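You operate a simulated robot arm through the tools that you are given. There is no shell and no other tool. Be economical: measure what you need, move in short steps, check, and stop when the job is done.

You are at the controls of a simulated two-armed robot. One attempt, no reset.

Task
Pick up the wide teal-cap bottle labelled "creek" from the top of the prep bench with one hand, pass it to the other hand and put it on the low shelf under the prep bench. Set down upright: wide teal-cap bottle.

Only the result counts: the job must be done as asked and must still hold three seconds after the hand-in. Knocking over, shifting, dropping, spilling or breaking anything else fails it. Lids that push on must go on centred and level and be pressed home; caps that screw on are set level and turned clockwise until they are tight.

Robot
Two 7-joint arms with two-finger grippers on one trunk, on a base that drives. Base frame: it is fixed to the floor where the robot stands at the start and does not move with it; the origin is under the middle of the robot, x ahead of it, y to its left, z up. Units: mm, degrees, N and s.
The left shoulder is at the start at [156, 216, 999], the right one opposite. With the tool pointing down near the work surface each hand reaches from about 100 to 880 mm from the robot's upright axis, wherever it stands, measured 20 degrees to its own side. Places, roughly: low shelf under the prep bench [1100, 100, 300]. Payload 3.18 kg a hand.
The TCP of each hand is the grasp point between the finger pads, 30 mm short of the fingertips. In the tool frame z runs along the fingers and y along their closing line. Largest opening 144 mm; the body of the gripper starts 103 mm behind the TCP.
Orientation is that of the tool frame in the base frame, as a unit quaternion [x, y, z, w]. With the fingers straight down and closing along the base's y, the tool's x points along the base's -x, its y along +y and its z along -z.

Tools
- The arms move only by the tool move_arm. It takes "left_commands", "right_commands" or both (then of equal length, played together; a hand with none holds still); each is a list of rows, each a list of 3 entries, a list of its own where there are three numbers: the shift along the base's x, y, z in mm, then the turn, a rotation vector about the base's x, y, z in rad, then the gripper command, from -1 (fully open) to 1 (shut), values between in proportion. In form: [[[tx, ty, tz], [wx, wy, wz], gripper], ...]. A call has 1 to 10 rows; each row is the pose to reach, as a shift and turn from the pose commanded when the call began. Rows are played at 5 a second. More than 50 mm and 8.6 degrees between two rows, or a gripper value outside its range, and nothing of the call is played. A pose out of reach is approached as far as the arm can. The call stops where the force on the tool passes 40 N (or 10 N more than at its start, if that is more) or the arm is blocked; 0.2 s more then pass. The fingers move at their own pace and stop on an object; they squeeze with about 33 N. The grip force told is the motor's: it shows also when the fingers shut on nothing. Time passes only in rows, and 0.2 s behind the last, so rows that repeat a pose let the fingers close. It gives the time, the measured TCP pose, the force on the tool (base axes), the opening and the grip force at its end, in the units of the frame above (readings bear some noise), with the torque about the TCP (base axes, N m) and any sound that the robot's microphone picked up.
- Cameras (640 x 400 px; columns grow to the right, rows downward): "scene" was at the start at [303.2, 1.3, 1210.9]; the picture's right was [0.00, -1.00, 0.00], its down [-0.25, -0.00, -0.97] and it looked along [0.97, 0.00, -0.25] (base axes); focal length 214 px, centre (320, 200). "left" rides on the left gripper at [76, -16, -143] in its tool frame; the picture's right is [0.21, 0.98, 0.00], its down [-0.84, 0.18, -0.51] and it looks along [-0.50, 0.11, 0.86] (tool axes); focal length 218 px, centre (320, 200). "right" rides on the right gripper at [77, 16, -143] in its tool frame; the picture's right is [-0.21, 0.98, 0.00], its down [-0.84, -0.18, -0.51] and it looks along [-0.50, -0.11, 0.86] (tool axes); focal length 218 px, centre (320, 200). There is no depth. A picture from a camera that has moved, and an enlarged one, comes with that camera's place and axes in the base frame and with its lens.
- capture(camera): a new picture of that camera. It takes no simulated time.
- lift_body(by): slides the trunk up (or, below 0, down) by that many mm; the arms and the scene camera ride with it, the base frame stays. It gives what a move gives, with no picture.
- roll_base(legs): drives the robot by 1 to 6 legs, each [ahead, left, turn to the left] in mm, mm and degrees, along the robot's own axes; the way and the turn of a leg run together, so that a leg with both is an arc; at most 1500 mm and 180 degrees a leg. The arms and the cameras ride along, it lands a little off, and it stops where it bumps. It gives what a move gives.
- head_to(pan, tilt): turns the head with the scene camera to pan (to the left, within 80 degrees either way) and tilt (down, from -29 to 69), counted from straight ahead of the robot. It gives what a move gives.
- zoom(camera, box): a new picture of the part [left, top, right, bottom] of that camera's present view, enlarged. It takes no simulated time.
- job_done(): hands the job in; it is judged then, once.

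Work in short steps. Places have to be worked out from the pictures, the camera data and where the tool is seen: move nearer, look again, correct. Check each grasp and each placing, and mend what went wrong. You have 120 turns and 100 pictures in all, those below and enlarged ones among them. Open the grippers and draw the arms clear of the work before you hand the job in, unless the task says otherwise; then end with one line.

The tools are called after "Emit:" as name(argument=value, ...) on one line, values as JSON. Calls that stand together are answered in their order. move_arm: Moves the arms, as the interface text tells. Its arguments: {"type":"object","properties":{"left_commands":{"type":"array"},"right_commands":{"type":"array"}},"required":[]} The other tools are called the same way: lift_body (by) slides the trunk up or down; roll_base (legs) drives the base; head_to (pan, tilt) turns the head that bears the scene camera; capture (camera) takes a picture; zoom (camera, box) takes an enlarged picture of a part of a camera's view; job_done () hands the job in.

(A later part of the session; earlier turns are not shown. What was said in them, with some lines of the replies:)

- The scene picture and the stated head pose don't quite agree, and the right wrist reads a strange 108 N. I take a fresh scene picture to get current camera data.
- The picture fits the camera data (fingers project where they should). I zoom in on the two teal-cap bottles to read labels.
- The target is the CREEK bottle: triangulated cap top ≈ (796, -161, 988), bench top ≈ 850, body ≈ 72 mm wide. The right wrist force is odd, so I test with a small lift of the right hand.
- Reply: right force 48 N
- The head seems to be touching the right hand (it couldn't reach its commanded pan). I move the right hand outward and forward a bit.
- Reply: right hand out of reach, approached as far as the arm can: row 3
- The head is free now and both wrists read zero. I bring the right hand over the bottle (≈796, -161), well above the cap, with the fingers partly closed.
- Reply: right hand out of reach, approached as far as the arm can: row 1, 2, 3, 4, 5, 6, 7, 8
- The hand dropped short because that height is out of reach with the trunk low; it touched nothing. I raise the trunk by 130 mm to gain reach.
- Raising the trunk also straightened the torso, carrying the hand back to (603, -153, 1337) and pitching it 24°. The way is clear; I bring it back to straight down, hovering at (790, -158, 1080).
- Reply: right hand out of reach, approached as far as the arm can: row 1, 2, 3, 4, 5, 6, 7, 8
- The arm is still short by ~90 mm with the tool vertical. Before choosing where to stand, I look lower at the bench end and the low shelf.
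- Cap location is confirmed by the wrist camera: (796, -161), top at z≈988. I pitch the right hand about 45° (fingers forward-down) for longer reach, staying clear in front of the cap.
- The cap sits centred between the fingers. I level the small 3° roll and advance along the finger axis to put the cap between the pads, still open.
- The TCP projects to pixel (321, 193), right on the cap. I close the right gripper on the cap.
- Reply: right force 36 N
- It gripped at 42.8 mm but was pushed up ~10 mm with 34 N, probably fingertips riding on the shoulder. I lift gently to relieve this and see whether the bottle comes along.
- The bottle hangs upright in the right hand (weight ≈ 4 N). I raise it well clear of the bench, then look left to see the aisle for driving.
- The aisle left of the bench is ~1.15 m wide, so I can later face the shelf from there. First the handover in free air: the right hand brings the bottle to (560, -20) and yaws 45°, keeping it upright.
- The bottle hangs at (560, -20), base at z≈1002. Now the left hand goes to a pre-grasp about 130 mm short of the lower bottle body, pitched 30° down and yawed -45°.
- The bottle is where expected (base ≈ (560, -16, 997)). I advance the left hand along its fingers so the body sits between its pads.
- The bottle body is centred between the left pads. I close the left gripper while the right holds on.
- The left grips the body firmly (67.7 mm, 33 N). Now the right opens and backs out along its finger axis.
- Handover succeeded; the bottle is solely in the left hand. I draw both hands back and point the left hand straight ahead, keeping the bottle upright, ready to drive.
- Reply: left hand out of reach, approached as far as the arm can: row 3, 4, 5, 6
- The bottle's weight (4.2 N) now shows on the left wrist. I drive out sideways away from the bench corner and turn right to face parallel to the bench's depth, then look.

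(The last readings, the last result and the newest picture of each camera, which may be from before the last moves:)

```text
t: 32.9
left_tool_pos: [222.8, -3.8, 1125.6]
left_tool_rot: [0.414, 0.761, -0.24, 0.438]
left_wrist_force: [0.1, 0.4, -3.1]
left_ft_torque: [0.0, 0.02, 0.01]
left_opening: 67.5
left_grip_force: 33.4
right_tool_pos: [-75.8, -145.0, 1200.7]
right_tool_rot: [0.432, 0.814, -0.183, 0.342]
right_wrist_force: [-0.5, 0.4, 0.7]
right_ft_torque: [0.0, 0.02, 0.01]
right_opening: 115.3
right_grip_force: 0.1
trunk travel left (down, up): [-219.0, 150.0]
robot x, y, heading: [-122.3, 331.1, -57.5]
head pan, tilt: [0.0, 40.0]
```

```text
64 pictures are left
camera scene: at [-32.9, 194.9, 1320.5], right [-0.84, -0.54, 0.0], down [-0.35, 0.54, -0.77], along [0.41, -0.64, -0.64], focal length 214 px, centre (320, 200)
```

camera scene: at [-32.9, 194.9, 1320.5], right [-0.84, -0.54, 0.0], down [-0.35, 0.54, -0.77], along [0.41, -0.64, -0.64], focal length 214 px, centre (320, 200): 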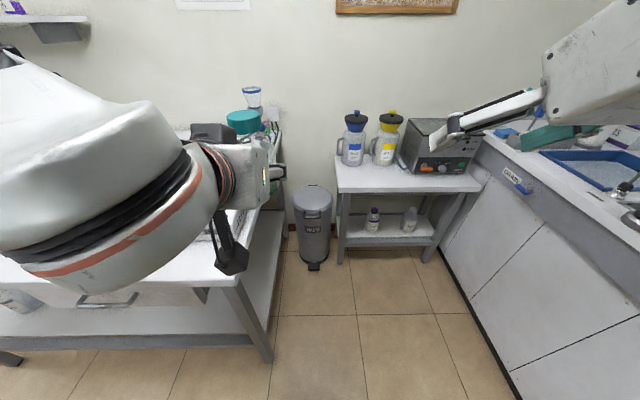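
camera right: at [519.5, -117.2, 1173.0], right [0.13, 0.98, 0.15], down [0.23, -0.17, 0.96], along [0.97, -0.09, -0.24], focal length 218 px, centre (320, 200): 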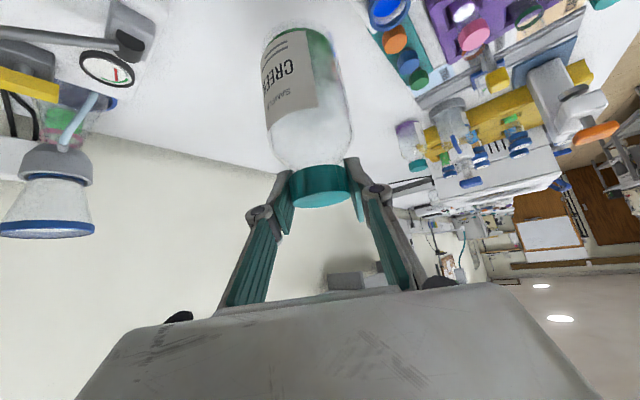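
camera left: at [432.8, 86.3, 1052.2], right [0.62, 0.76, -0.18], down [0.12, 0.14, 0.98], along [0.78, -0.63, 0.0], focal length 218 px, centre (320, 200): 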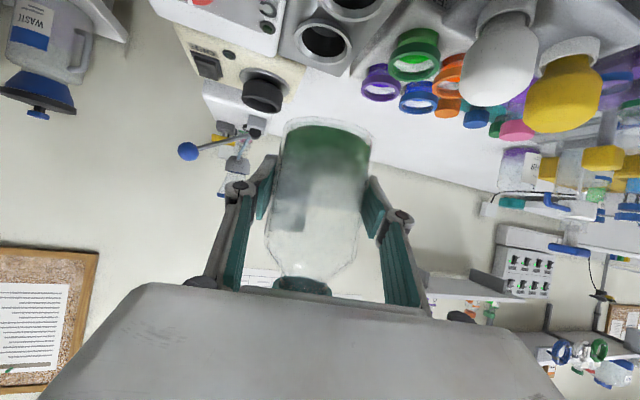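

Clear view: the bench has a drawer below the top and an open low shelf with something at its left part. I strafe left along the aisle, backing slightly.

Emit:
roll_base(legs=[[-80, 0, 0], [0, 650, 0]])

Emit:
head_to(pan=-5, tilt=55)

Emit:
capture(camera="scene")

```text
t: 39.7
left_tool_pos: [724.5, 413.8, 1125.8]
left_tool_rot: [0.414, 0.761, -0.241, 0.438]
left_wrist_force: [0.1, 0.6, -3.9]
left_ft_torque: [0.0, -0.01, 0.02]
left_opening: 67.7
left_grip_force: 33.1
right_tool_pos: [426.3, 272.9, 1201.3]
right_tool_rot: [0.432, 0.814, -0.183, 0.343]
right_wrist_force: [0.3, -0.1, -0.7]
right_ft_torque: [0.01, 0.01, 0.0]
right_opening: 115.1
right_grip_force: 0.2
trunk travel left (down, up): [-219.0, 150.0]
robot x, y, heading: [379.3, 751.3, -57.0]
head pan, tilt: [0.0, 40.0]
```

```text
t: 40.5
left_tool_pos: [725.0, 412.6, 1125.5]
left_tool_rot: [0.413, 0.761, -0.24, 0.438]
left_wrist_force: [-0.3, -0.8, -3.5]
left_ft_torque: [-0.02, 0.02, 0.02]
left_opening: 67.7
left_grip_force: 32.8
right_tool_pos: [427.0, 271.9, 1201.9]
right_tool_rot: [0.433, 0.813, -0.184, 0.343]
right_wrist_force: [-0.4, 0.6, 0.6]
right_ft_torque: [-0.01, -0.01, -0.03]
right_opening: 115.6
right_grip_force: 0.1
trunk travel left (down, up): [-219.0, 150.0]
robot x, y, heading: [383.3, 751.4, -57.4]
head pan, tilt: [-5.0, 55.0]
```

```text
63 pictures are left
camera scene: at [456.9, 620.0, 1299.9], right [-0.88, -0.47, 0.0], down [-0.38, 0.72, -0.57], along [0.27, -0.51, -0.82], focal length 214 px, centre (320, 200)
```

scene: 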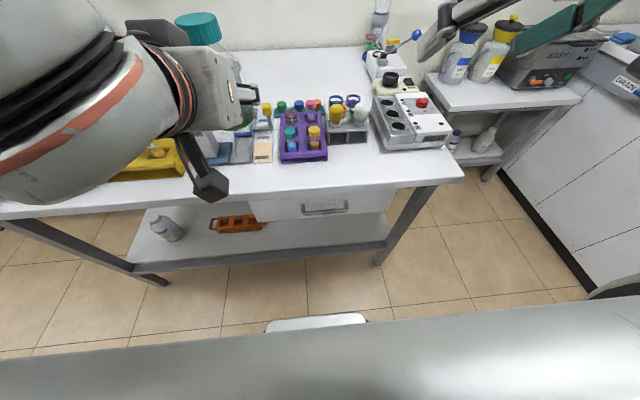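

The low shelf (z≈300) holds a grey bottle at left and an orange rack in the middle; the part below the drawer right of the rack is free. I'll aim for about (828, 177). First I back up 200 mm so the arm can be lowered in front of the bench.

Emit:
roll_base(legs=[[-200, 0, -0.8]])

Emit:
capture(camera="scene")

Emit:
capture(camera="right")

```text
t: 42.1
left_tool_pos: [615.1, 573.9, 1126.0]
left_tool_rot: [0.419, 0.759, -0.243, 0.436]
left_wrist_force: [-0.3, -0.3, -4.1]
left_ft_torque: [0.05, 0.0, 0.0]
left_opening: 67.3
left_grip_force: 33.0
right_tool_pos: [314.4, 437.2, 1202.4]
right_tool_rot: [0.438, 0.81, -0.186, 0.342]
right_wrist_force: [-0.4, 0.4, 1.7]
right_ft_torque: [-0.01, -0.01, 0.05]
right_opening: 115.1
right_grip_force: 0.0
trunk travel left (down, up): [-219.0, 150.0]
robot x, y, heading: [273.1, 915.4, -58.1]
head pan, tilt: [-5.0, 55.0]
```

```text
62 pictures are left
camera scene: at [350.1, 784.5, 1299.9], right [-0.89, -0.45, 0.0], down [-0.37, 0.73, -0.57], along [0.26, -0.51, -0.82], focal length 214 px, centre (320, 200)
```

scene: 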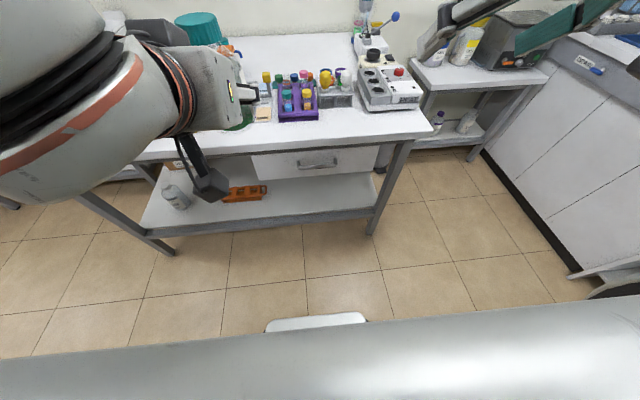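

```text
61 pictures are left
camera right: at [243.9, 576.5, 1246.3], right [0.9, 0.41, 0.15], down [-0.03, -0.28, 0.96], along [0.44, -0.87, -0.24], focal length 218 px, centre (320, 200)
```

right: 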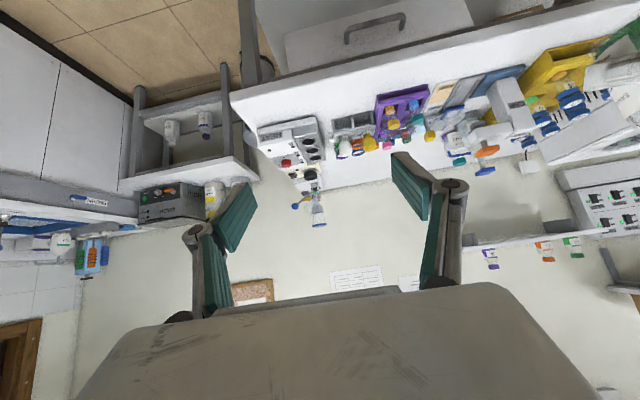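

I lower the left hand with the bottle in front of the bench edge, and tuck the right hand back and lower.

Emit:
move_arm(left_commands=[[[0, 0, -45], [0, 0, 0], 1], [[0, 0, -90], [0, 0, 0], 1], [[0, 0, -135], [0, 0, 0], 1], [[0, 0, -180], [0, 0, 0], 1], [[0, 0, -225], [0, 0, 0], 1], [[0, 0, -270], [0, 0, 0], 1], [[0, 0, -315], [0, 0, 0], 1], [[0, 0, -360], [0, 0, 0], 1]], right_commands=[[[-16, 2, -25], [0, 0, 0], -0.6], [[-32, 4, -50], [0, 0, 0], -0.6], [[-48, 6, -75], [0, 0, 0], -0.6], [[-64, 8, -100], [0, 0, 0], -0.6], [[-80, 10, -125], [0, 0, 0], -0.6], [[-96, 12, -150], [0, 0, 0], -0.6], [[-112, 14, -175], [0, 0, 0], -0.6], [[-127, 15, -200], [0, 0, 0], -0.6]])

Emit:
capture(camera="scene")

Emit:
capture(camera="left")

```text
t: 43.3
left_tool_pos: [665.7, 561.2, 935.2]
left_tool_rot: [0.296, 0.816, -0.273, 0.415]
left_wrist_force: [0.5, -0.3, -3.3]
left_ft_torque: [0.02, 0.01, 0.0]
left_opening: 67.7
left_grip_force: 32.4
left hand out of reach, approached as far as the arm can: row 1, 2, 3, 4, 6
right_tool_pos: [288.0, 390.7, 1158.9]
right_tool_rot: [0.437, 0.811, -0.186, 0.341]
right_wrist_force: [0.0, -0.9, 0.5]
right_ft_torque: [0.03, 0.02, -0.02]
right_opening: 115.2
right_grip_force: 0.0
right hand out of reach, approached as far as the arm can: row 1, 2, 3, 4, 5, 6
trunk travel left (down, up): [-219.0, 150.0]
robot x, y, heading: [278.7, 916.8, -58.0]
head pan, tilt: [-5.0, 55.0]
stopped in row 6 (left hand): the arm was blocked; the commanded pose is now the measured one
```

```text
60 pictures are left
camera scene: at [351.3, 783.3, 1299.6], right [-0.89, -0.45, 0.0], down [-0.37, 0.73, -0.57], along [0.26, -0.51, -0.82], focal length 214 px, centre (320, 200)
```

scene: 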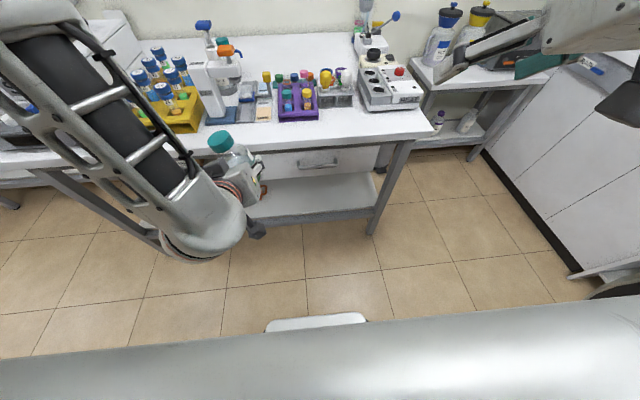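

```text
59 pictures are left
camera left: at [543.1, 668.9, 947.0], right [0.59, 0.71, -0.37], down [0.27, 0.26, 0.93], along [0.76, -0.65, -0.04], focal length 218 px, centre (320, 200)
```

left: 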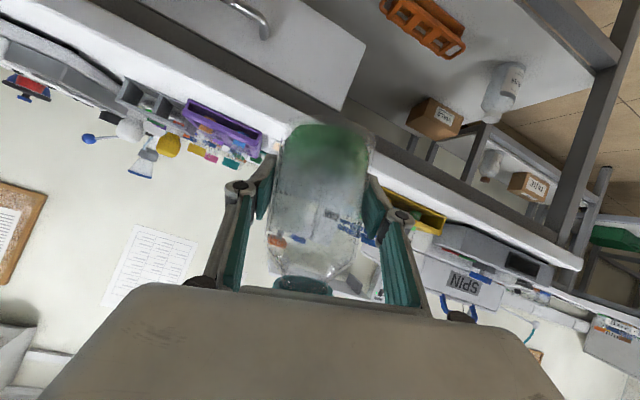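

The left arm stopped from joint limits (no force at the wrist), with the bottle slightly tilted. Lowering the trunk should ease this; I try 80 mm down and check how the hand moves.

Emit:
lift_body(by=-80)

Emit:
capture(camera="scene")

```text
t: 44.5
left_tool_pos: [657.3, 567.3, 768.2]
left_tool_rot: [0.315, 0.859, -0.216, 0.341]
left_wrist_force: [-0.4, 1.0, -3.3]
left_ft_torque: [0.02, 0.01, -0.04]
left_opening: 67.8
left_grip_force: 33.0
right_tool_pos: [307.9, 358.2, 997.7]
right_tool_rot: [0.455, 0.843, -0.135, 0.253]
right_wrist_force: [-1.2, 0.6, 1.0]
right_ft_torque: [-0.01, 0.03, -0.03]
right_opening: 115.2
right_grip_force: 0.0
trunk travel left (down, up): [-139.0, 230.0]
robot x, y, heading: [276.2, 912.8, -58.0]
head pan, tilt: [-5.0, 55.0]
```

```text
58 pictures are left
camera scene: at [388.8, 722.5, 1212.7], right [-0.89, -0.45, 0.0], down [-0.37, 0.73, -0.57], along [0.26, -0.51, -0.82], focal length 214 px, centre (320, 200)
```

scene: 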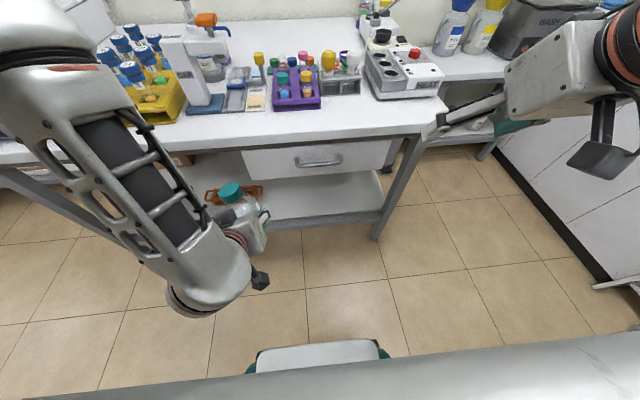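

The trunk leans as it lowers: the hand came down 167 mm. I level the bottle again now (≈16° correction).

Emit:
move_arm(left_commands=[[[0, 0, 0], [-0.02, -0.089, -0.028], 1], [[0, 0, 0], [-0.04, -0.179, -0.055], 1], [[0, 0, 0], [-0.06, -0.268, -0.083], 1], [[0, 0, 0], [-0.06, -0.268, -0.083], 1]])

Emit:
capture(camera="left")

```text
t: 45.1
left_tool_pos: [698.8, 563.9, 787.5]
left_tool_rot: [0.249, 0.857, -0.227, 0.389]
left_wrist_force: [0.3, 0.7, -4.2]
left_ft_torque: [0.0, -0.01, -0.01]
left_opening: 67.6
left_grip_force: 33.7
right_tool_pos: [308.2, 356.4, 995.8]
right_tool_rot: [0.456, 0.843, -0.135, 0.25]
right_wrist_force: [0.3, 0.3, -0.1]
right_ft_torque: [-0.01, 0.01, -0.04]
right_opening: 115.1
right_grip_force: 0.0
trunk travel left (down, up): [-139.0, 230.0]
robot x, y, heading: [272.3, 917.4, -57.8]
head pan, tilt: [-5.0, 55.0]
stopped in row 2 (left hand): the arm was blocked; the commanded pose is now the measured one
```

```text
57 pictures are left
camera left: at [565.0, 653.2, 815.1], right [0.47, 0.81, -0.35], down [0.31, 0.22, 0.92], along [0.83, -0.54, -0.15], focal length 218 px, centre (320, 200)
```

left: 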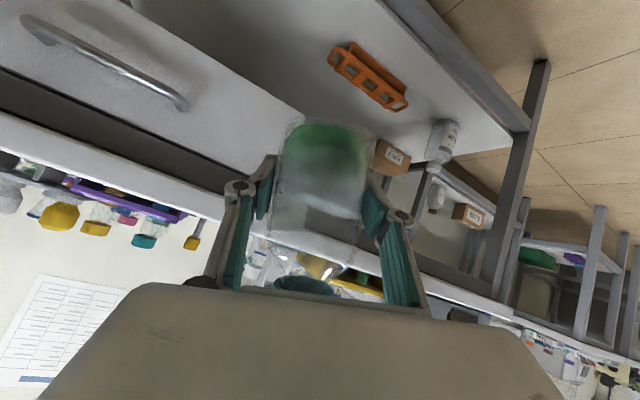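

The block is a wrist limit because the arm is folded with a steep forearm; a more stretched arm needs less wrist bend. I back up 90 mm to get room to extend the arm in front of the bench.

Emit:
roll_base(legs=[[-90, 0, 0]])

```text
t: 46.2
left_tool_pos: [649.9, 640.2, 787.9]
left_tool_rot: [0.247, 0.858, -0.227, 0.39]
left_wrist_force: [-0.4, -0.8, -3.6]
left_ft_torque: [0.02, 0.06, -0.03]
left_opening: 67.5
left_grip_force: 33.2
right_tool_pos: [261.2, 434.1, 994.6]
right_tool_rot: [0.455, 0.844, -0.135, 0.25]
right_wrist_force: [-0.2, 0.3, 1.3]
right_ft_torque: [-0.02, 0.0, -0.01]
right_opening: 115.1
right_grip_force: 0.1
trunk travel left (down, up): [-139.0, 230.0]
robot x, y, heading: [229.6, 993.5, -58.1]
head pan, tilt: [-5.0, 55.0]
```

Now I stretch the left arm forward and down while levelling the bottle.

Emit:
move_arm(left_commands=[[[16, -36, -20], [0, 0, 0], 1], [[33, -72, -45], [0.008, -0.033, -0.029], 1], [[50, -108, -75], [0.02, -0.08, -0.07], 1], [[66, -145, -105], [0.03, -0.13, -0.11], 1], [[66, -145, -130], [0.042, -0.17, -0.15], 1], [[66, -145, -148], [0.056, -0.23, -0.2], 1], [[66, -145, -148], [0.056, -0.23, -0.2], 1]])

Emit:
capture(camera="scene")

```text
refused: row 4 steps farther than a row can; nothing moved
```

```text
56 pictures are left
camera scene: at [341.7, 798.2, 1212.0], right [-0.89, -0.46, 0.0], down [-0.37, 0.73, -0.57], along [0.26, -0.51, -0.82], focal length 214 px, centre (320, 200)
```

scene: 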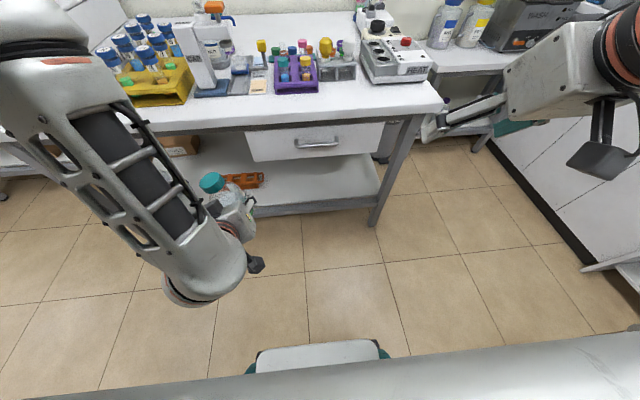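

One row stepped slightly over 50 mm; I replay with smaller steps.

Emit:
move_arm(left_commands=[[[13, -29, -16], [0, 0, 0], 1], [[26, -58, -36], [0.006, -0.026, -0.022], 1], [[40, -87, -58], [0.015, -0.06, -0.05], 1], [[53, -116, -82], [0.024, -0.1, -0.085], 1], [[66, -145, -107], [0.034, -0.14, -0.12], 1], [[66, -145, -130], [0.045, -0.185, -0.16], 1], [[66, -145, -148], [0.056, -0.23, -0.2], 1], [[66, -145, -148], [0.056, -0.23, -0.2], 1]])

Emit:
capture(camera="scene")

```text
t: 48.0
left_tool_pos: [677.8, 432.0, 684.4]
left_tool_rot: [0.362, 0.8, -0.185, 0.442]
left_wrist_force: [0.5, 0.0, -3.4]
left_ft_torque: [0.03, -0.01, 0.01]
left_opening: 67.6
left_grip_force: 33.3
left hand out of reach, approached as far as the arm can: row 1, 2, 3, 4, 5, 6, 7, 8
right_tool_pos: [260.8, 435.0, 996.5]
right_tool_rot: [0.455, 0.844, -0.134, 0.251]
right_wrist_force: [-0.3, 0.2, 0.3]
right_ft_torque: [-0.01, 0.03, 0.02]
right_opening: 115.4
right_grip_force: 0.1
trunk travel left (down, up): [-139.0, 230.0]
robot x, y, heading: [229.5, 993.6, -58.0]
head pan, tilt: [-5.0, 55.0]
```

```text
55 pictures are left
camera scene: at [342.0, 797.9, 1212.0], right [-0.89, -0.46, 0.0], down [-0.37, 0.73, -0.57], along [0.26, -0.51, -0.82], focal length 214 px, centre (320, 200)
```

scene: 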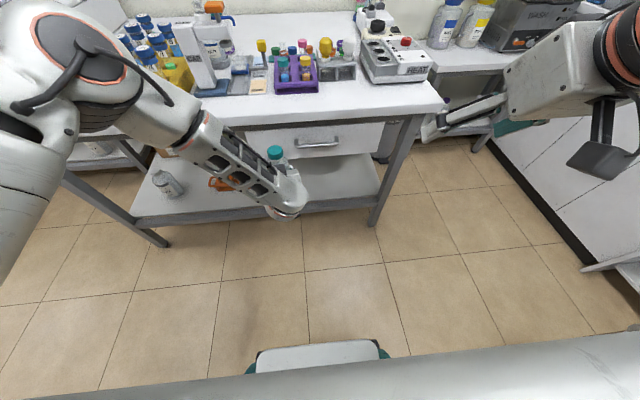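

The arm is now stretched, bottle nearly level at depth -85 mm from the bench edge. I lower it straight down in stages, which straightens the arm further.

Emit:
move_arm(left_commands=[[[-3, 5, -40], [-0.02, -0.005, -0.014], 1], [[-6, 10, -80], [-0.04, -0.01, -0.028], 1], [[-9, 14, -120], [-0.052, -0.014, -0.036], 1], [[-11, 17, -160], [-0.052, -0.014, -0.036], 1], [[-11, 17, -160], [-0.052, -0.014, -0.036], 1]])

Emit:
capture(camera="scene")

Emit:
capture(camera="left")

```text
t: 49.2
left_tool_pos: [644.6, 373.1, 552.7]
left_tool_rot: [0.362, 0.803, -0.182, 0.436]
left_wrist_force: [-0.4, -0.6, -4.2]
left_ft_torque: [0.01, 0.0, 0.02]
left_opening: 67.6
left_grip_force: 33.2
left hand out of reach, approached as far as the arm can: row 1, 2, 3, 4, 5
right_tool_pos: [261.3, 434.1, 996.5]
right_tool_rot: [0.454, 0.844, -0.135, 0.252]
right_wrist_force: [0.4, -0.2, 0.7]
right_ft_torque: [-0.02, -0.01, 0.04]
right_opening: 115.4
right_grip_force: 0.0
trunk travel left (down, up): [-139.0, 230.0]
robot x, y, heading: [230.1, 992.0, -57.9]
head pan, tilt: [-5.0, 55.0]
```

```text
54 pictures are left
camera scene: at [341.7, 798.2, 1212.3], right [-0.89, -0.46, 0.0], down [-0.37, 0.73, -0.57], along [0.26, -0.51, -0.82], focal length 214 px, centre (320, 200)
```

scene: 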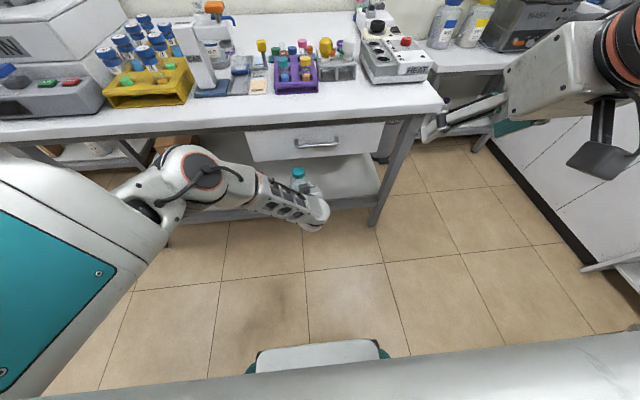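

```text
53 pictures are left
camera left: at [524.6, 481.6, 567.4], right [0.65, 0.74, -0.15], down [0.15, 0.07, 0.99], along [0.75, -0.66, -0.06], focal length 218 px, centre (320, 200)
```

left: 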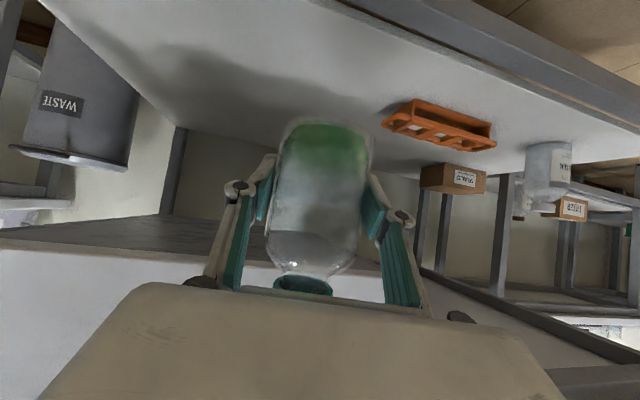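

Good: the arm is extended with elbow low and outside, bottle upright at (645, 373, 553). I continue down another 150 mm, easing back from the bench a little.

Emit:
move_arm(left_commands=[[[-8, 12, -30], [0, 0, 0], 1], [[-16, 25, -65], [0, 0, 0], 1], [[-21, 34, -105], [0, 0, 0], 1], [[-21, 34, -145], [0, 0, 0], 1], [[-21, 34, -145], [0, 0, 0], 1]])

Emit:
capture(camera="scene")

Emit:
capture(camera="left")

```text
t: 50.1
left_tool_pos: [752.7, 405.8, 442.1]
left_tool_rot: [0.267, 0.843, -0.14, 0.445]
left_wrist_force: [-0.7, 0.5, -3.0]
left_ft_torque: [0.01, -0.02, 0.02]
left_opening: 67.8
left_grip_force: 33.1
left hand out of reach, approached as far as the arm can: row 1, 2, 3, 4
right_tool_pos: [261.5, 433.5, 995.9]
right_tool_rot: [0.455, 0.844, -0.135, 0.251]
right_wrist_force: [0.4, 0.1, -0.2]
right_ft_torque: [-0.01, -0.03, 0.0]
right_opening: 115.2
right_grip_force: 0.0
trunk travel left (down, up): [-139.0, 230.0]
robot x, y, heading: [229.4, 994.0, -58.0]
head pan, tilt: [-5.0, 55.0]
stopped in row 4 (left hand): the arm was blocked; the commanded pose is now the measured one
```

```text
52 pictures are left
camera scene: at [341.6, 798.5, 1212.3], right [-0.89, -0.46, 0.0], down [-0.37, 0.73, -0.57], along [0.26, -0.51, -0.82], focal length 214 px, centre (320, 200)
```

scene: 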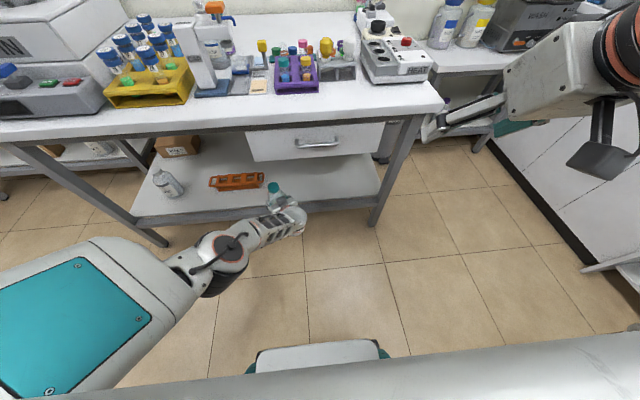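

```text
51 pictures are left
camera left: at [610.3, 484.7, 458.9], right [0.46, 0.87, -0.17], down [0.15, 0.11, 0.98], along [0.87, -0.48, -0.08], focal length 218 px, centre (320, 200)
```

left: 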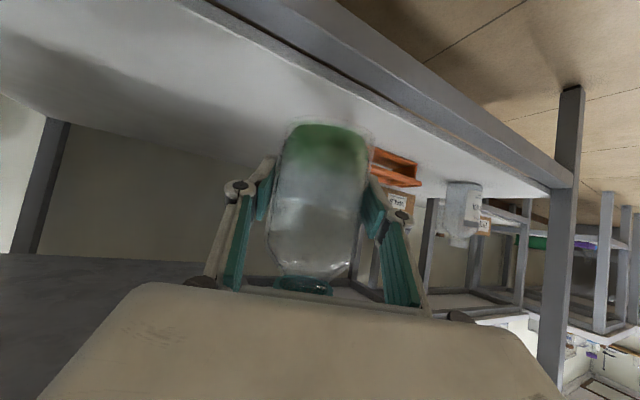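

Excellent: the arm unfolded to a low, nearly horizontal forearm; the bottle is at depth ≈ -23 mm, z 442, below drawer level and ~100 mm above the shelf. I shift right 50 mm and drive forward 215 mm to bring it over the shelf.

Emit:
roll_base(legs=[[0, -50, 0], [120, 0, 0]])

Emit:
capture(camera="scene")

Emit:
capture(camera="left")

```text
t: 52.1
left_tool_pos: [776.6, 279.3, 437.8]
left_tool_rot: [0.268, 0.844, -0.137, 0.445]
left_wrist_force: [-0.1, 0.2, -4.1]
left_ft_torque: [0.01, -0.05, 0.0]
left_opening: 67.6
left_grip_force: 32.9
right_tool_pos: [285.8, 305.5, 996.2]
right_tool_rot: [0.454, 0.845, -0.133, 0.25]
right_wrist_force: [-0.2, 1.4, -0.5]
right_ft_torque: [0.03, 0.01, 0.0]
right_opening: 114.9
right_grip_force: 0.0
trunk travel left (down, up): [-139.0, 230.0]
robot x, y, heading: [253.6, 866.9, -57.6]
head pan, tilt: [-5.0, 55.0]
```

```text
50 pictures are left
camera scene: at [366.0, 669.2, 1211.7], right [-0.89, -0.46, 0.0], down [-0.37, 0.73, -0.57], along [0.26, -0.51, -0.82], focal length 214 px, centre (320, 200)
```

scene: 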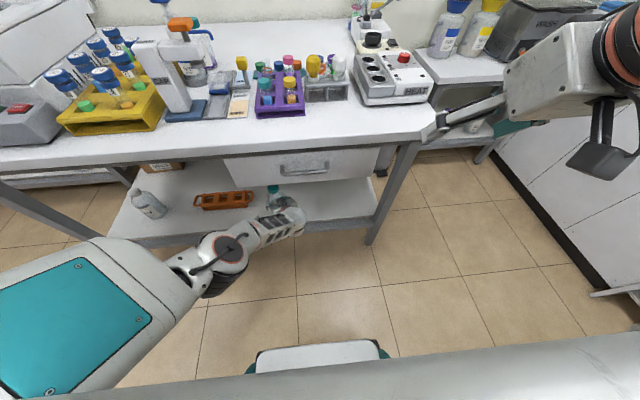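

```text
49 pictures are left
camera left: at [634.0, 358.3, 455.8], right [0.47, 0.87, -0.17], down [0.15, 0.11, 0.98], along [0.87, -0.48, -0.08], focal length 218 px, centre (320, 200)
```

left: 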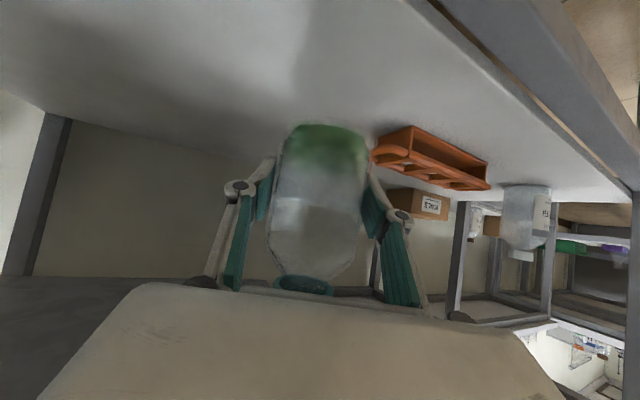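

Now at depth ≈ 97 mm with plenty of clearance. I drive another 90 mm ahead.

Emit:
roll_base(legs=[[90, 0, 0]])

Emit:
capture(camera="left")

Emit:
capture(camera="scene")

```text
t: 53.2
left_tool_pos: [826.4, 204.0, 438.5]
left_tool_rot: [0.266, 0.844, -0.136, 0.446]
left_wrist_force: [-0.3, -0.5, -3.9]
left_ft_torque: [-0.04, -0.03, -0.01]
left_opening: 68.0
left_grip_force: 33.0
right_tool_pos: [334.7, 230.2, 995.2]
right_tool_rot: [0.454, 0.845, -0.134, 0.25]
right_wrist_force: [-0.2, -0.6, 0.3]
right_ft_torque: [0.0, 0.04, 0.01]
right_opening: 115.1
right_grip_force: 0.0
trunk travel left (down, up): [-139.0, 230.0]
robot x, y, heading: [297.5, 787.8, -57.6]
head pan, tilt: [-5.0, 55.0]
```

```text
48 pictures are left
camera left: at [684.6, 283.8, 455.7], right [0.46, 0.87, -0.16], down [0.15, 0.11, 0.98], along [0.87, -0.48, -0.08], focal length 218 px, centre (320, 200)
```

left: 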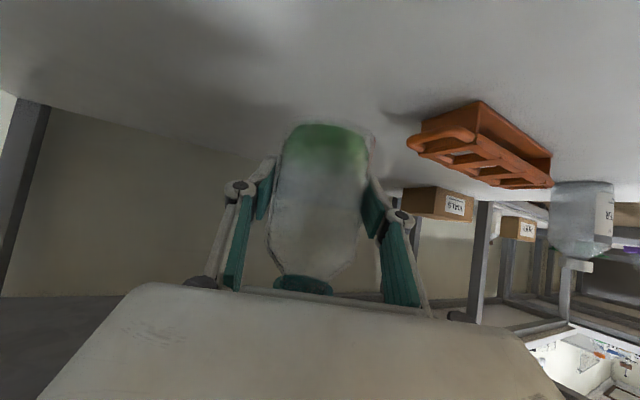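

```text
47 pictures are left
camera scene: at [413.8, 593.9, 1211.7], right [-0.89, -0.46, 0.0], down [-0.38, 0.73, -0.57], along [0.26, -0.51, -0.82], focal length 214 px, centre (320, 200)
```

scene: 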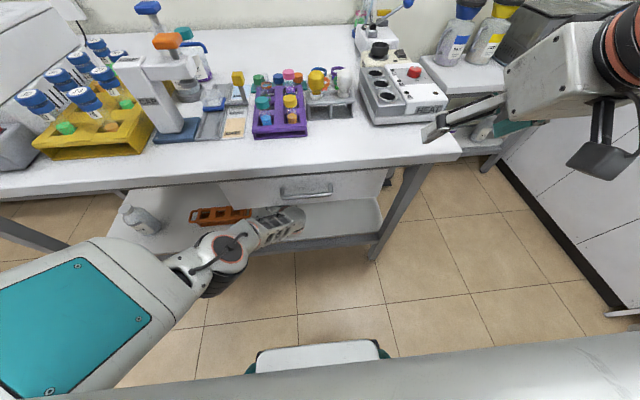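

Bottle is over the free area at depth ≈ 187 mm. I correct the 4° pitch and start lowering.

Emit:
move_arm(left_commands=[[[0, 0, -10], [-0.021, -0.03, 0], 1], [[0, 0, -25], [-0.043, -0.0615, 0], 1], [[0, 0, -45], [-0.043, -0.0615, 0], 1], [[0, 0, -60], [-0.043, -0.0615, 0], 1], [[0, 0, -60], [-0.043, -0.0615, 0], 1]])

Emit:
capture(camera="left")

```text
t: 54.6
left_tool_pos: [904.3, 236.9, 444.8]
left_tool_rot: [0.221, 0.827, -0.132, 0.5]
left_wrist_force: [-0.4, -0.2, -3.9]
left_ft_torque: [0.01, 0.02, -0.02]
left_opening: 67.7
left_grip_force: 32.9
left hand out of reach, approached as far as the arm can: row 1, 2, 3, 4, 5
right_tool_pos: [334.2, 230.1, 995.4]
right_tool_rot: [0.453, 0.845, -0.134, 0.25]
right_wrist_force: [0.8, 0.7, 0.6]
right_ft_torque: [-0.01, 0.01, -0.05]
right_opening: 115.3
right_grip_force: 0.1
trunk travel left (down, up): [-139.0, 230.0]
robot x, y, heading: [297.2, 789.7, -57.9]
head pan, tilt: [-5.0, 55.0]
stopped in row 5 (left hand): the arm was blocked; the commanded pose is now the measured one
```

```text
46 pictures are left
camera left: at [754.9, 304.7, 443.0], right [0.4, 0.9, -0.18], down [0.04, 0.18, 0.98], along [0.91, -0.4, 0.04], focal length 218 px, centre (320, 200)
```

left: 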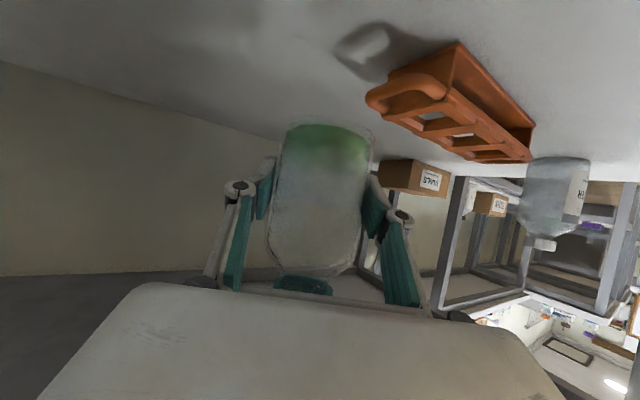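

The arm extended instead of sinking — it needs the trunk lower. I strafe right 70 mm to keep distance from the orange rack, then lower the trunk slightly.

Emit:
roll_base(legs=[[0, -70, 0]])

Emit:
lift_body(by=-20)

Emit:
capture(camera="left")

Emit:
capture(camera="scene")

```text
t: 55.9
left_tool_pos: [843.6, 201.5, 445.0]
left_tool_rot: [0.222, 0.826, -0.132, 0.501]
left_wrist_force: [-0.5, 0.6, -3.8]
left_ft_torque: [0.04, -0.01, 0.02]
left_opening: 67.5
left_grip_force: 33.6
right_tool_pos: [274.3, 192.8, 995.9]
right_tool_rot: [0.454, 0.845, -0.134, 0.25]
right_wrist_force: [0.0, -0.4, 0.0]
right_ft_torque: [0.01, 0.02, -0.01]
right_opening: 115.2
right_grip_force: 0.0
trunk travel left (down, up): [-139.0, 230.0]
robot x, y, heading: [240.4, 752.3, -57.8]
head pan, tilt: [-5.0, 55.0]
```

```text
t: 56.6
left_tool_pos: [867.3, 217.0, 410.3]
left_tool_rot: [0.211, 0.833, -0.114, 0.499]
left_wrist_force: [0.2, -1.2, -2.6]
left_ft_torque: [0.06, 0.06, 0.05]
left_opening: 67.6
left_grip_force: 32.6
right_tool_pos: [276.6, 188.4, 955.5]
right_tool_rot: [0.458, 0.852, -0.12, 0.225]
right_wrist_force: [-0.3, -0.1, -0.6]
right_ft_torque: [-0.02, -0.04, 0.0]
right_opening: 115.3
right_grip_force: 0.1
trunk travel left (down, up): [-119.0, 250.0]
robot x, y, heading: [233.9, 755.4, -57.6]
head pan, tilt: [-5.0, 55.0]
```

```text
45 pictures are left
camera left: at [716.0, 278.4, 409.3], right [0.37, 0.92, -0.16], down [0.03, 0.16, 0.99], along [0.93, -0.37, 0.03], focal length 218 px, centre (320, 200)
```

left: 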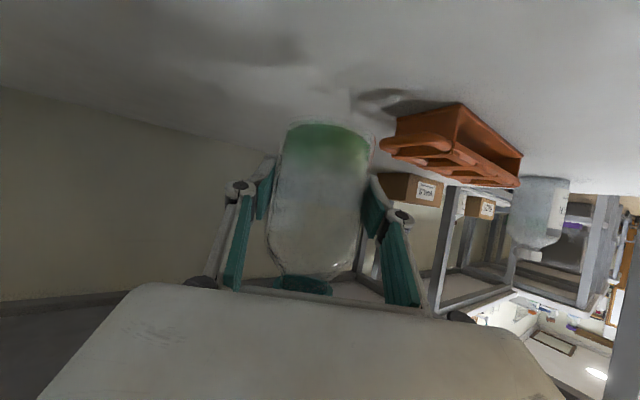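

```text
44 pictures are left
camera scene: at [365.1, 540.1, 1188.4], right [-0.89, -0.46, 0.0], down [-0.37, 0.73, -0.57], along [0.26, -0.51, -0.82], focal length 214 px, centre (320, 200)
```

scene: 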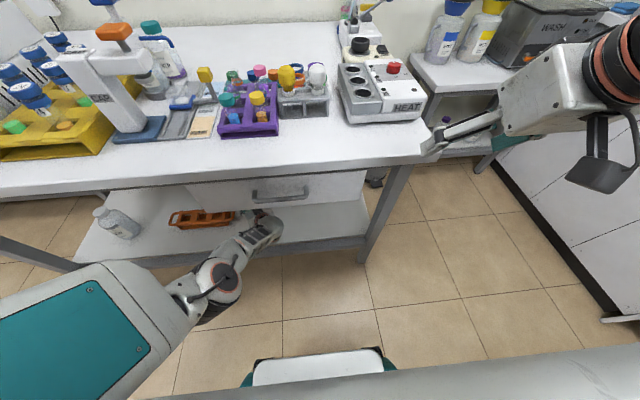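

The bottle is level within ~2°, base ≈ 65 mm above the shelf. I strafe right 40 mm more for clearance from the rack and lower the trunk 25 mm.

Emit:
roll_base(legs=[[-15, -40, 0]])

Emit:
lift_body(by=-25)

Emit:
capture(camera="left")

```text
t: 57.6
left_tool_pos: [827.2, 212.5, 404.4]
left_tool_rot: [0.215, 0.832, -0.111, 0.499]
left_wrist_force: [0.0, 0.0, -3.6]
left_ft_torque: [0.02, 0.0, 0.01]
left_opening: 67.5
left_grip_force: 33.1
right_tool_pos: [236.4, 177.9, 954.0]
right_tool_rot: [0.458, 0.852, -0.119, 0.226]
right_wrist_force: [-0.6, 0.1, -0.7]
right_ft_torque: [-0.01, -0.02, -0.02]
right_opening: 115.1
right_grip_force: 0.0
trunk travel left (down, up): [-119.0, 250.0]
robot x, y, heading: [196.0, 738.0, -57.7]
head pan, tilt: [-5.0, 55.0]
```

```text
t: 58.3
left_tool_pos: [817.2, 242.1, 333.9]
left_tool_rot: [0.224, 0.844, -0.085, 0.48]
left_wrist_force: [3.7, -3.2, 11.0]
left_ft_torque: [-0.52, -0.08, 0.1]
left_opening: 67.9
left_grip_force: 33.0
right_tool_pos: [241.4, 171.1, 899.4]
right_tool_rot: [0.463, 0.86, -0.1, 0.188]
right_wrist_force: [0.1, 0.2, -0.1]
right_ft_torque: [-0.03, 0.02, 0.01]
right_opening: 115.0
right_grip_force: 0.1
trunk travel left (down, up): [-94.0, 275.0]
robot x, y, heading: [197.5, 742.7, -57.8]
head pan, tilt: [-5.0, 55.0]
```

```text
43 pictures are left
camera left: at [665.7, 302.3, 341.9], right [0.36, 0.93, -0.11], down [0.06, 0.09, 0.99], along [0.93, -0.36, -0.02], focal length 218 px, centre (320, 200)
```

left: 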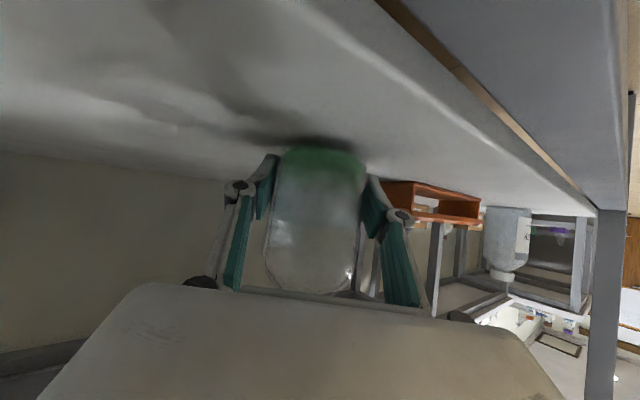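

The base touched the shelf (≈15 N upward), with about 4.5° tilt towards -y. I raise slightly and level the bottle.

Emit:
move_arm(left_commands=[[[0, 0, 6], [-0.03, 0, 0], 1], [[0, 0, 10], [-0.078, 0.006, 0], 1], [[0, 0, 10], [-0.078, 0.006, 0], 1]])

```text
t: 59.1
left_tool_pos: [814.2, 237.2, 332.4]
left_tool_rot: [0.205, 0.843, -0.119, 0.483]
left_wrist_force: [-2.6, 1.6, 4.4]
left_ft_torque: [0.26, 0.15, 0.05]
left_opening: 67.9
left_grip_force: 32.7
left hand out of reach, approached as far as the arm can: row 1, 2, 3
right_tool_pos: [241.2, 172.3, 896.6]
right_tool_rot: [0.463, 0.86, -0.1, 0.187]
right_wrist_force: [-0.3, -0.2, -0.3]
right_ft_torque: [0.0, -0.03, 0.02]
right_opening: 115.1
right_grip_force: 0.0
trunk travel left (down, up): [-94.0, 275.0]
robot x, y, heading: [200.3, 743.4, -57.8]
head pan, tilt: [-5.0, 55.0]
```

The bottle is now level (computed up-vector within 0.5°) and rests lightly on the shelf. I check the picture before releasing.

Emit:
capture(camera="left")

Emit:
zoom(camera="scene", box=[150, 150, 350, 275])

```text
42 pictures are left
camera left: at [662.6, 298.4, 338.2], right [0.36, 0.92, -0.18], down [0.07, 0.17, 0.98], along [0.93, -0.36, -0.01], focal length 218 px, centre (320, 200)
```

left: 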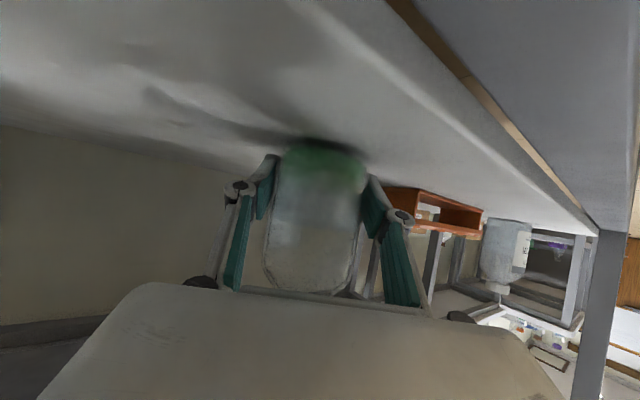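

```text
3.20 times, centred on (250, 212) of scene
camera zoom: at [338.6, 506.6, 1156.0], right [-0.89, -0.46, 0.0], down [-0.37, 0.73, -0.57], along [0.26, -0.51, -0.82], focal length 686 px, centre (544, 160)
```

zoom: 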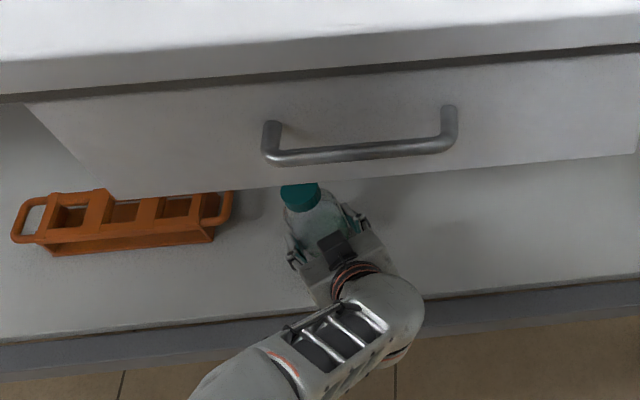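

Bottle stands on the shelf, well inside and clear of the rack. I open the left gripper slowly.

Emit:
move_arm(left_commands=[[[0, 0, 0], [0, 0, 0], 0.05], [[0, 0, 0], [0, 0, 0], -0.05], [[0, 0, 0], [0, 0, 0], -0.2], [[0, 0, 0], [0, 0, 0], -0.5], [[0, 0, 0], [0, 0, 0], -0.5]])

Emit:
capture(camera="left")

Emit:
zoom(camera="scene", box=[150, 150, 350, 275])

```text
t: 60.3
left_tool_pos: [816.0, 239.1, 331.2]
left_tool_rot: [0.205, 0.843, -0.117, 0.484]
left_wrist_force: [-0.5, 0.1, -1.1]
left_ft_torque: [0.0, -0.02, -0.01]
left_opening: 108.1
left_grip_force: 0.0
right_tool_pos: [241.5, 171.1, 896.9]
right_tool_rot: [0.464, 0.86, -0.1, 0.188]
right_wrist_force: [0.0, 0.4, -0.2]
right_ft_torque: [-0.01, -0.01, -0.01]
right_opening: 114.8
right_grip_force: 0.0
trunk travel left (down, up): [-94.0, 275.0]
robot x, y, heading: [197.5, 744.7, -57.8]
head pan, tilt: [-5.0, 55.0]
```

```text
40 pictures are left
camera left: at [664.6, 300.2, 337.3], right [0.36, 0.92, -0.18], down [0.07, 0.16, 0.98], along [0.93, -0.36, 0.0], focal length 218 px, centre (320, 200)
```

left: 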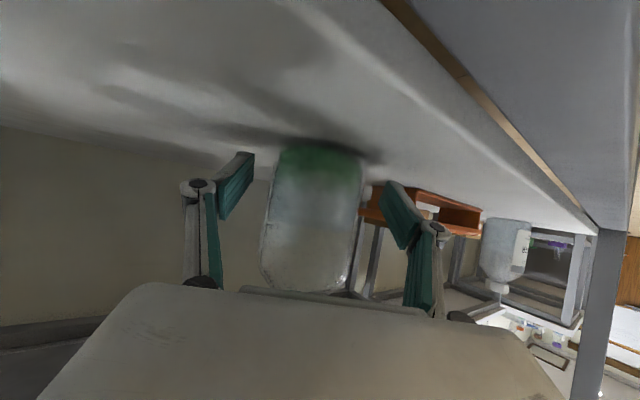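

```text
3.20 times, centred on (250, 212) of scene
camera zoom: at [339.1, 506.5, 1156.0], right [-0.89, -0.46, 0.0], down [-0.37, 0.73, -0.57], along [0.26, -0.51, -0.82], focal length 686 px, centre (544, 160)
```

zoom: 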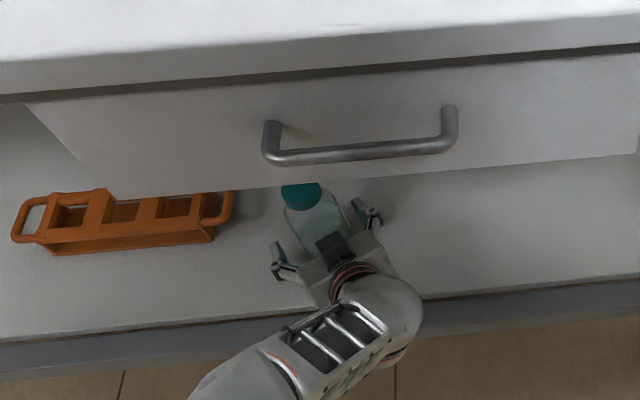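

Released and standing upright. I withdraw by driving back along the hand's pointing direction so the fingers slide straight off.

Emit:
roll_base(legs=[[-104, -59, 0]])

Emit:
capture(camera="left")

```text
t: 61.5
left_tool_pos: [711.0, 297.3, 333.5]
left_tool_rot: [0.207, 0.842, -0.117, 0.485]
left_wrist_force: [0.5, -0.2, -0.2]
left_ft_torque: [0.01, -0.01, -0.03]
left_opening: 108.1
left_grip_force: 0.1
right_tool_pos: [135.5, 229.7, 897.9]
right_tool_rot: [0.464, 0.86, -0.1, 0.188]
right_wrist_force: [0.0, 0.4, 0.4]
right_ft_torque: [0.0, -0.02, -0.02]
right_opening: 115.1
right_grip_force: 0.0
trunk travel left (down, up): [-94.0, 275.0]
robot x, y, heading: [93.6, 803.7, -58.0]
head pan, tilt: [-5.0, 55.0]
```

```text
38 pictures are left
camera left: at [559.4, 358.8, 337.1], right [0.36, 0.92, -0.18], down [0.07, 0.16, 0.98], along [0.93, -0.36, 0.0], focal length 218 px, centre (320, 200)
```

left: 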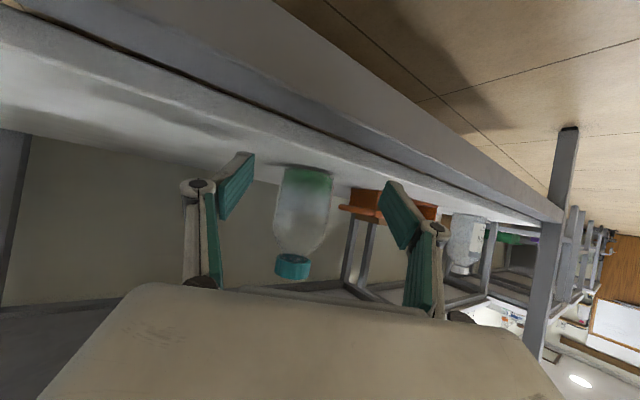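

The bottle stands free on the shelf. I back off another 120 mm and take a final look.

Emit:
roll_base(legs=[[-120, 0, 0]])

Emit:
capture(camera="left")

Emit:
capture(camera="scene")

Emit:
zoom(camera="left", box=[230, 120, 430, 280])

```text
t: 62.8
left_tool_pos: [650.0, 398.1, 333.2]
left_tool_rot: [0.206, 0.842, -0.116, 0.485]
left_wrist_force: [-0.3, 0.1, 0.3]
left_ft_torque: [0.01, 0.0, -0.01]
left_opening: 107.9
left_grip_force: 0.1
right_tool_pos: [73.6, 328.7, 898.5]
right_tool_rot: [0.463, 0.86, -0.099, 0.189]
right_wrist_force: [-0.1, 0.3, 0.1]
right_ft_torque: [0.0, 0.03, 0.02]
right_opening: 115.1
right_grip_force: 0.1
trunk travel left (down, up): [-94.0, 275.0]
robot x, y, heading: [32.5, 899.4, -57.7]
head pan, tilt: [-5.0, 55.0]
```

```text
37 pictures are left
camera left: at [498.6, 458.5, 337.5], right [0.36, 0.92, -0.18], down [0.07, 0.16, 0.98], along [0.93, -0.36, 0.0], focal length 218 px, centre (320, 200)
```

left: 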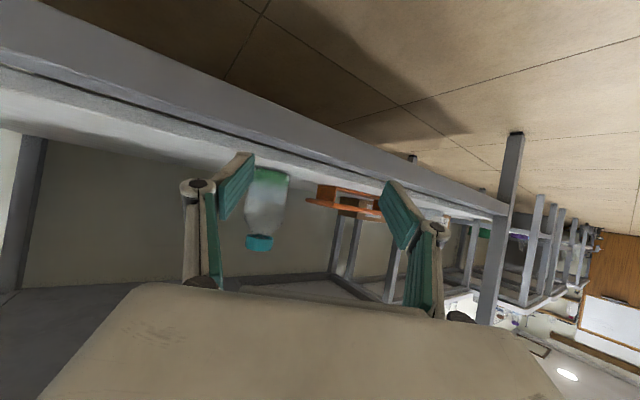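

```text
36 pictures are left
camera scene: at [170.6, 664.4, 1156.2], right [-0.89, -0.46, 0.0], down [-0.37, 0.73, -0.57], along [0.26, -0.51, -0.82], focal length 214 px, centre (320, 200)
```

scene: 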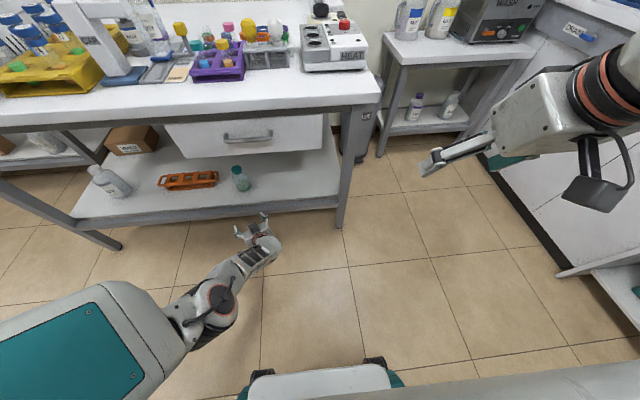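

```text
2.50 times, centred on (330, 200) of left
camera zoom: at [498.6, 458.5, 337.5], right [0.36, 0.92, -0.18], down [0.07, 0.16, 0.98], along [0.93, -0.36, 0.0], focal length 546 px, centre (295, 200)
```

zoom: 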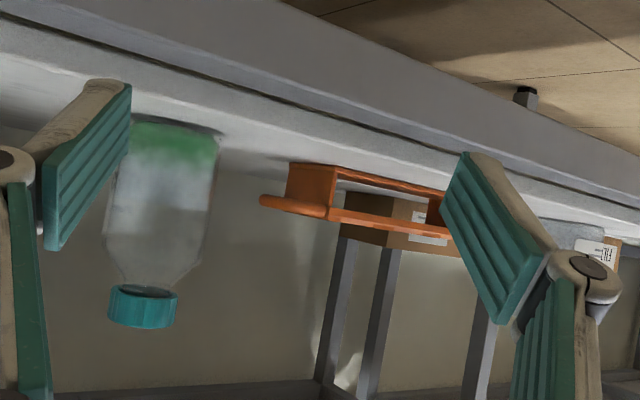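

The bottle stands upright on the low shelf. Nothing around it has been disturbed, and both hands are open and clear. I hand in.

Emit:
job_done()

```text
The job is handed in.
```

The right hand picked up the wide teal-cap "creek" bottle and passed it to the left, which set it upright on the low shelf under the prep bench; both grippers are open and clear, and nothing else was seen to move.
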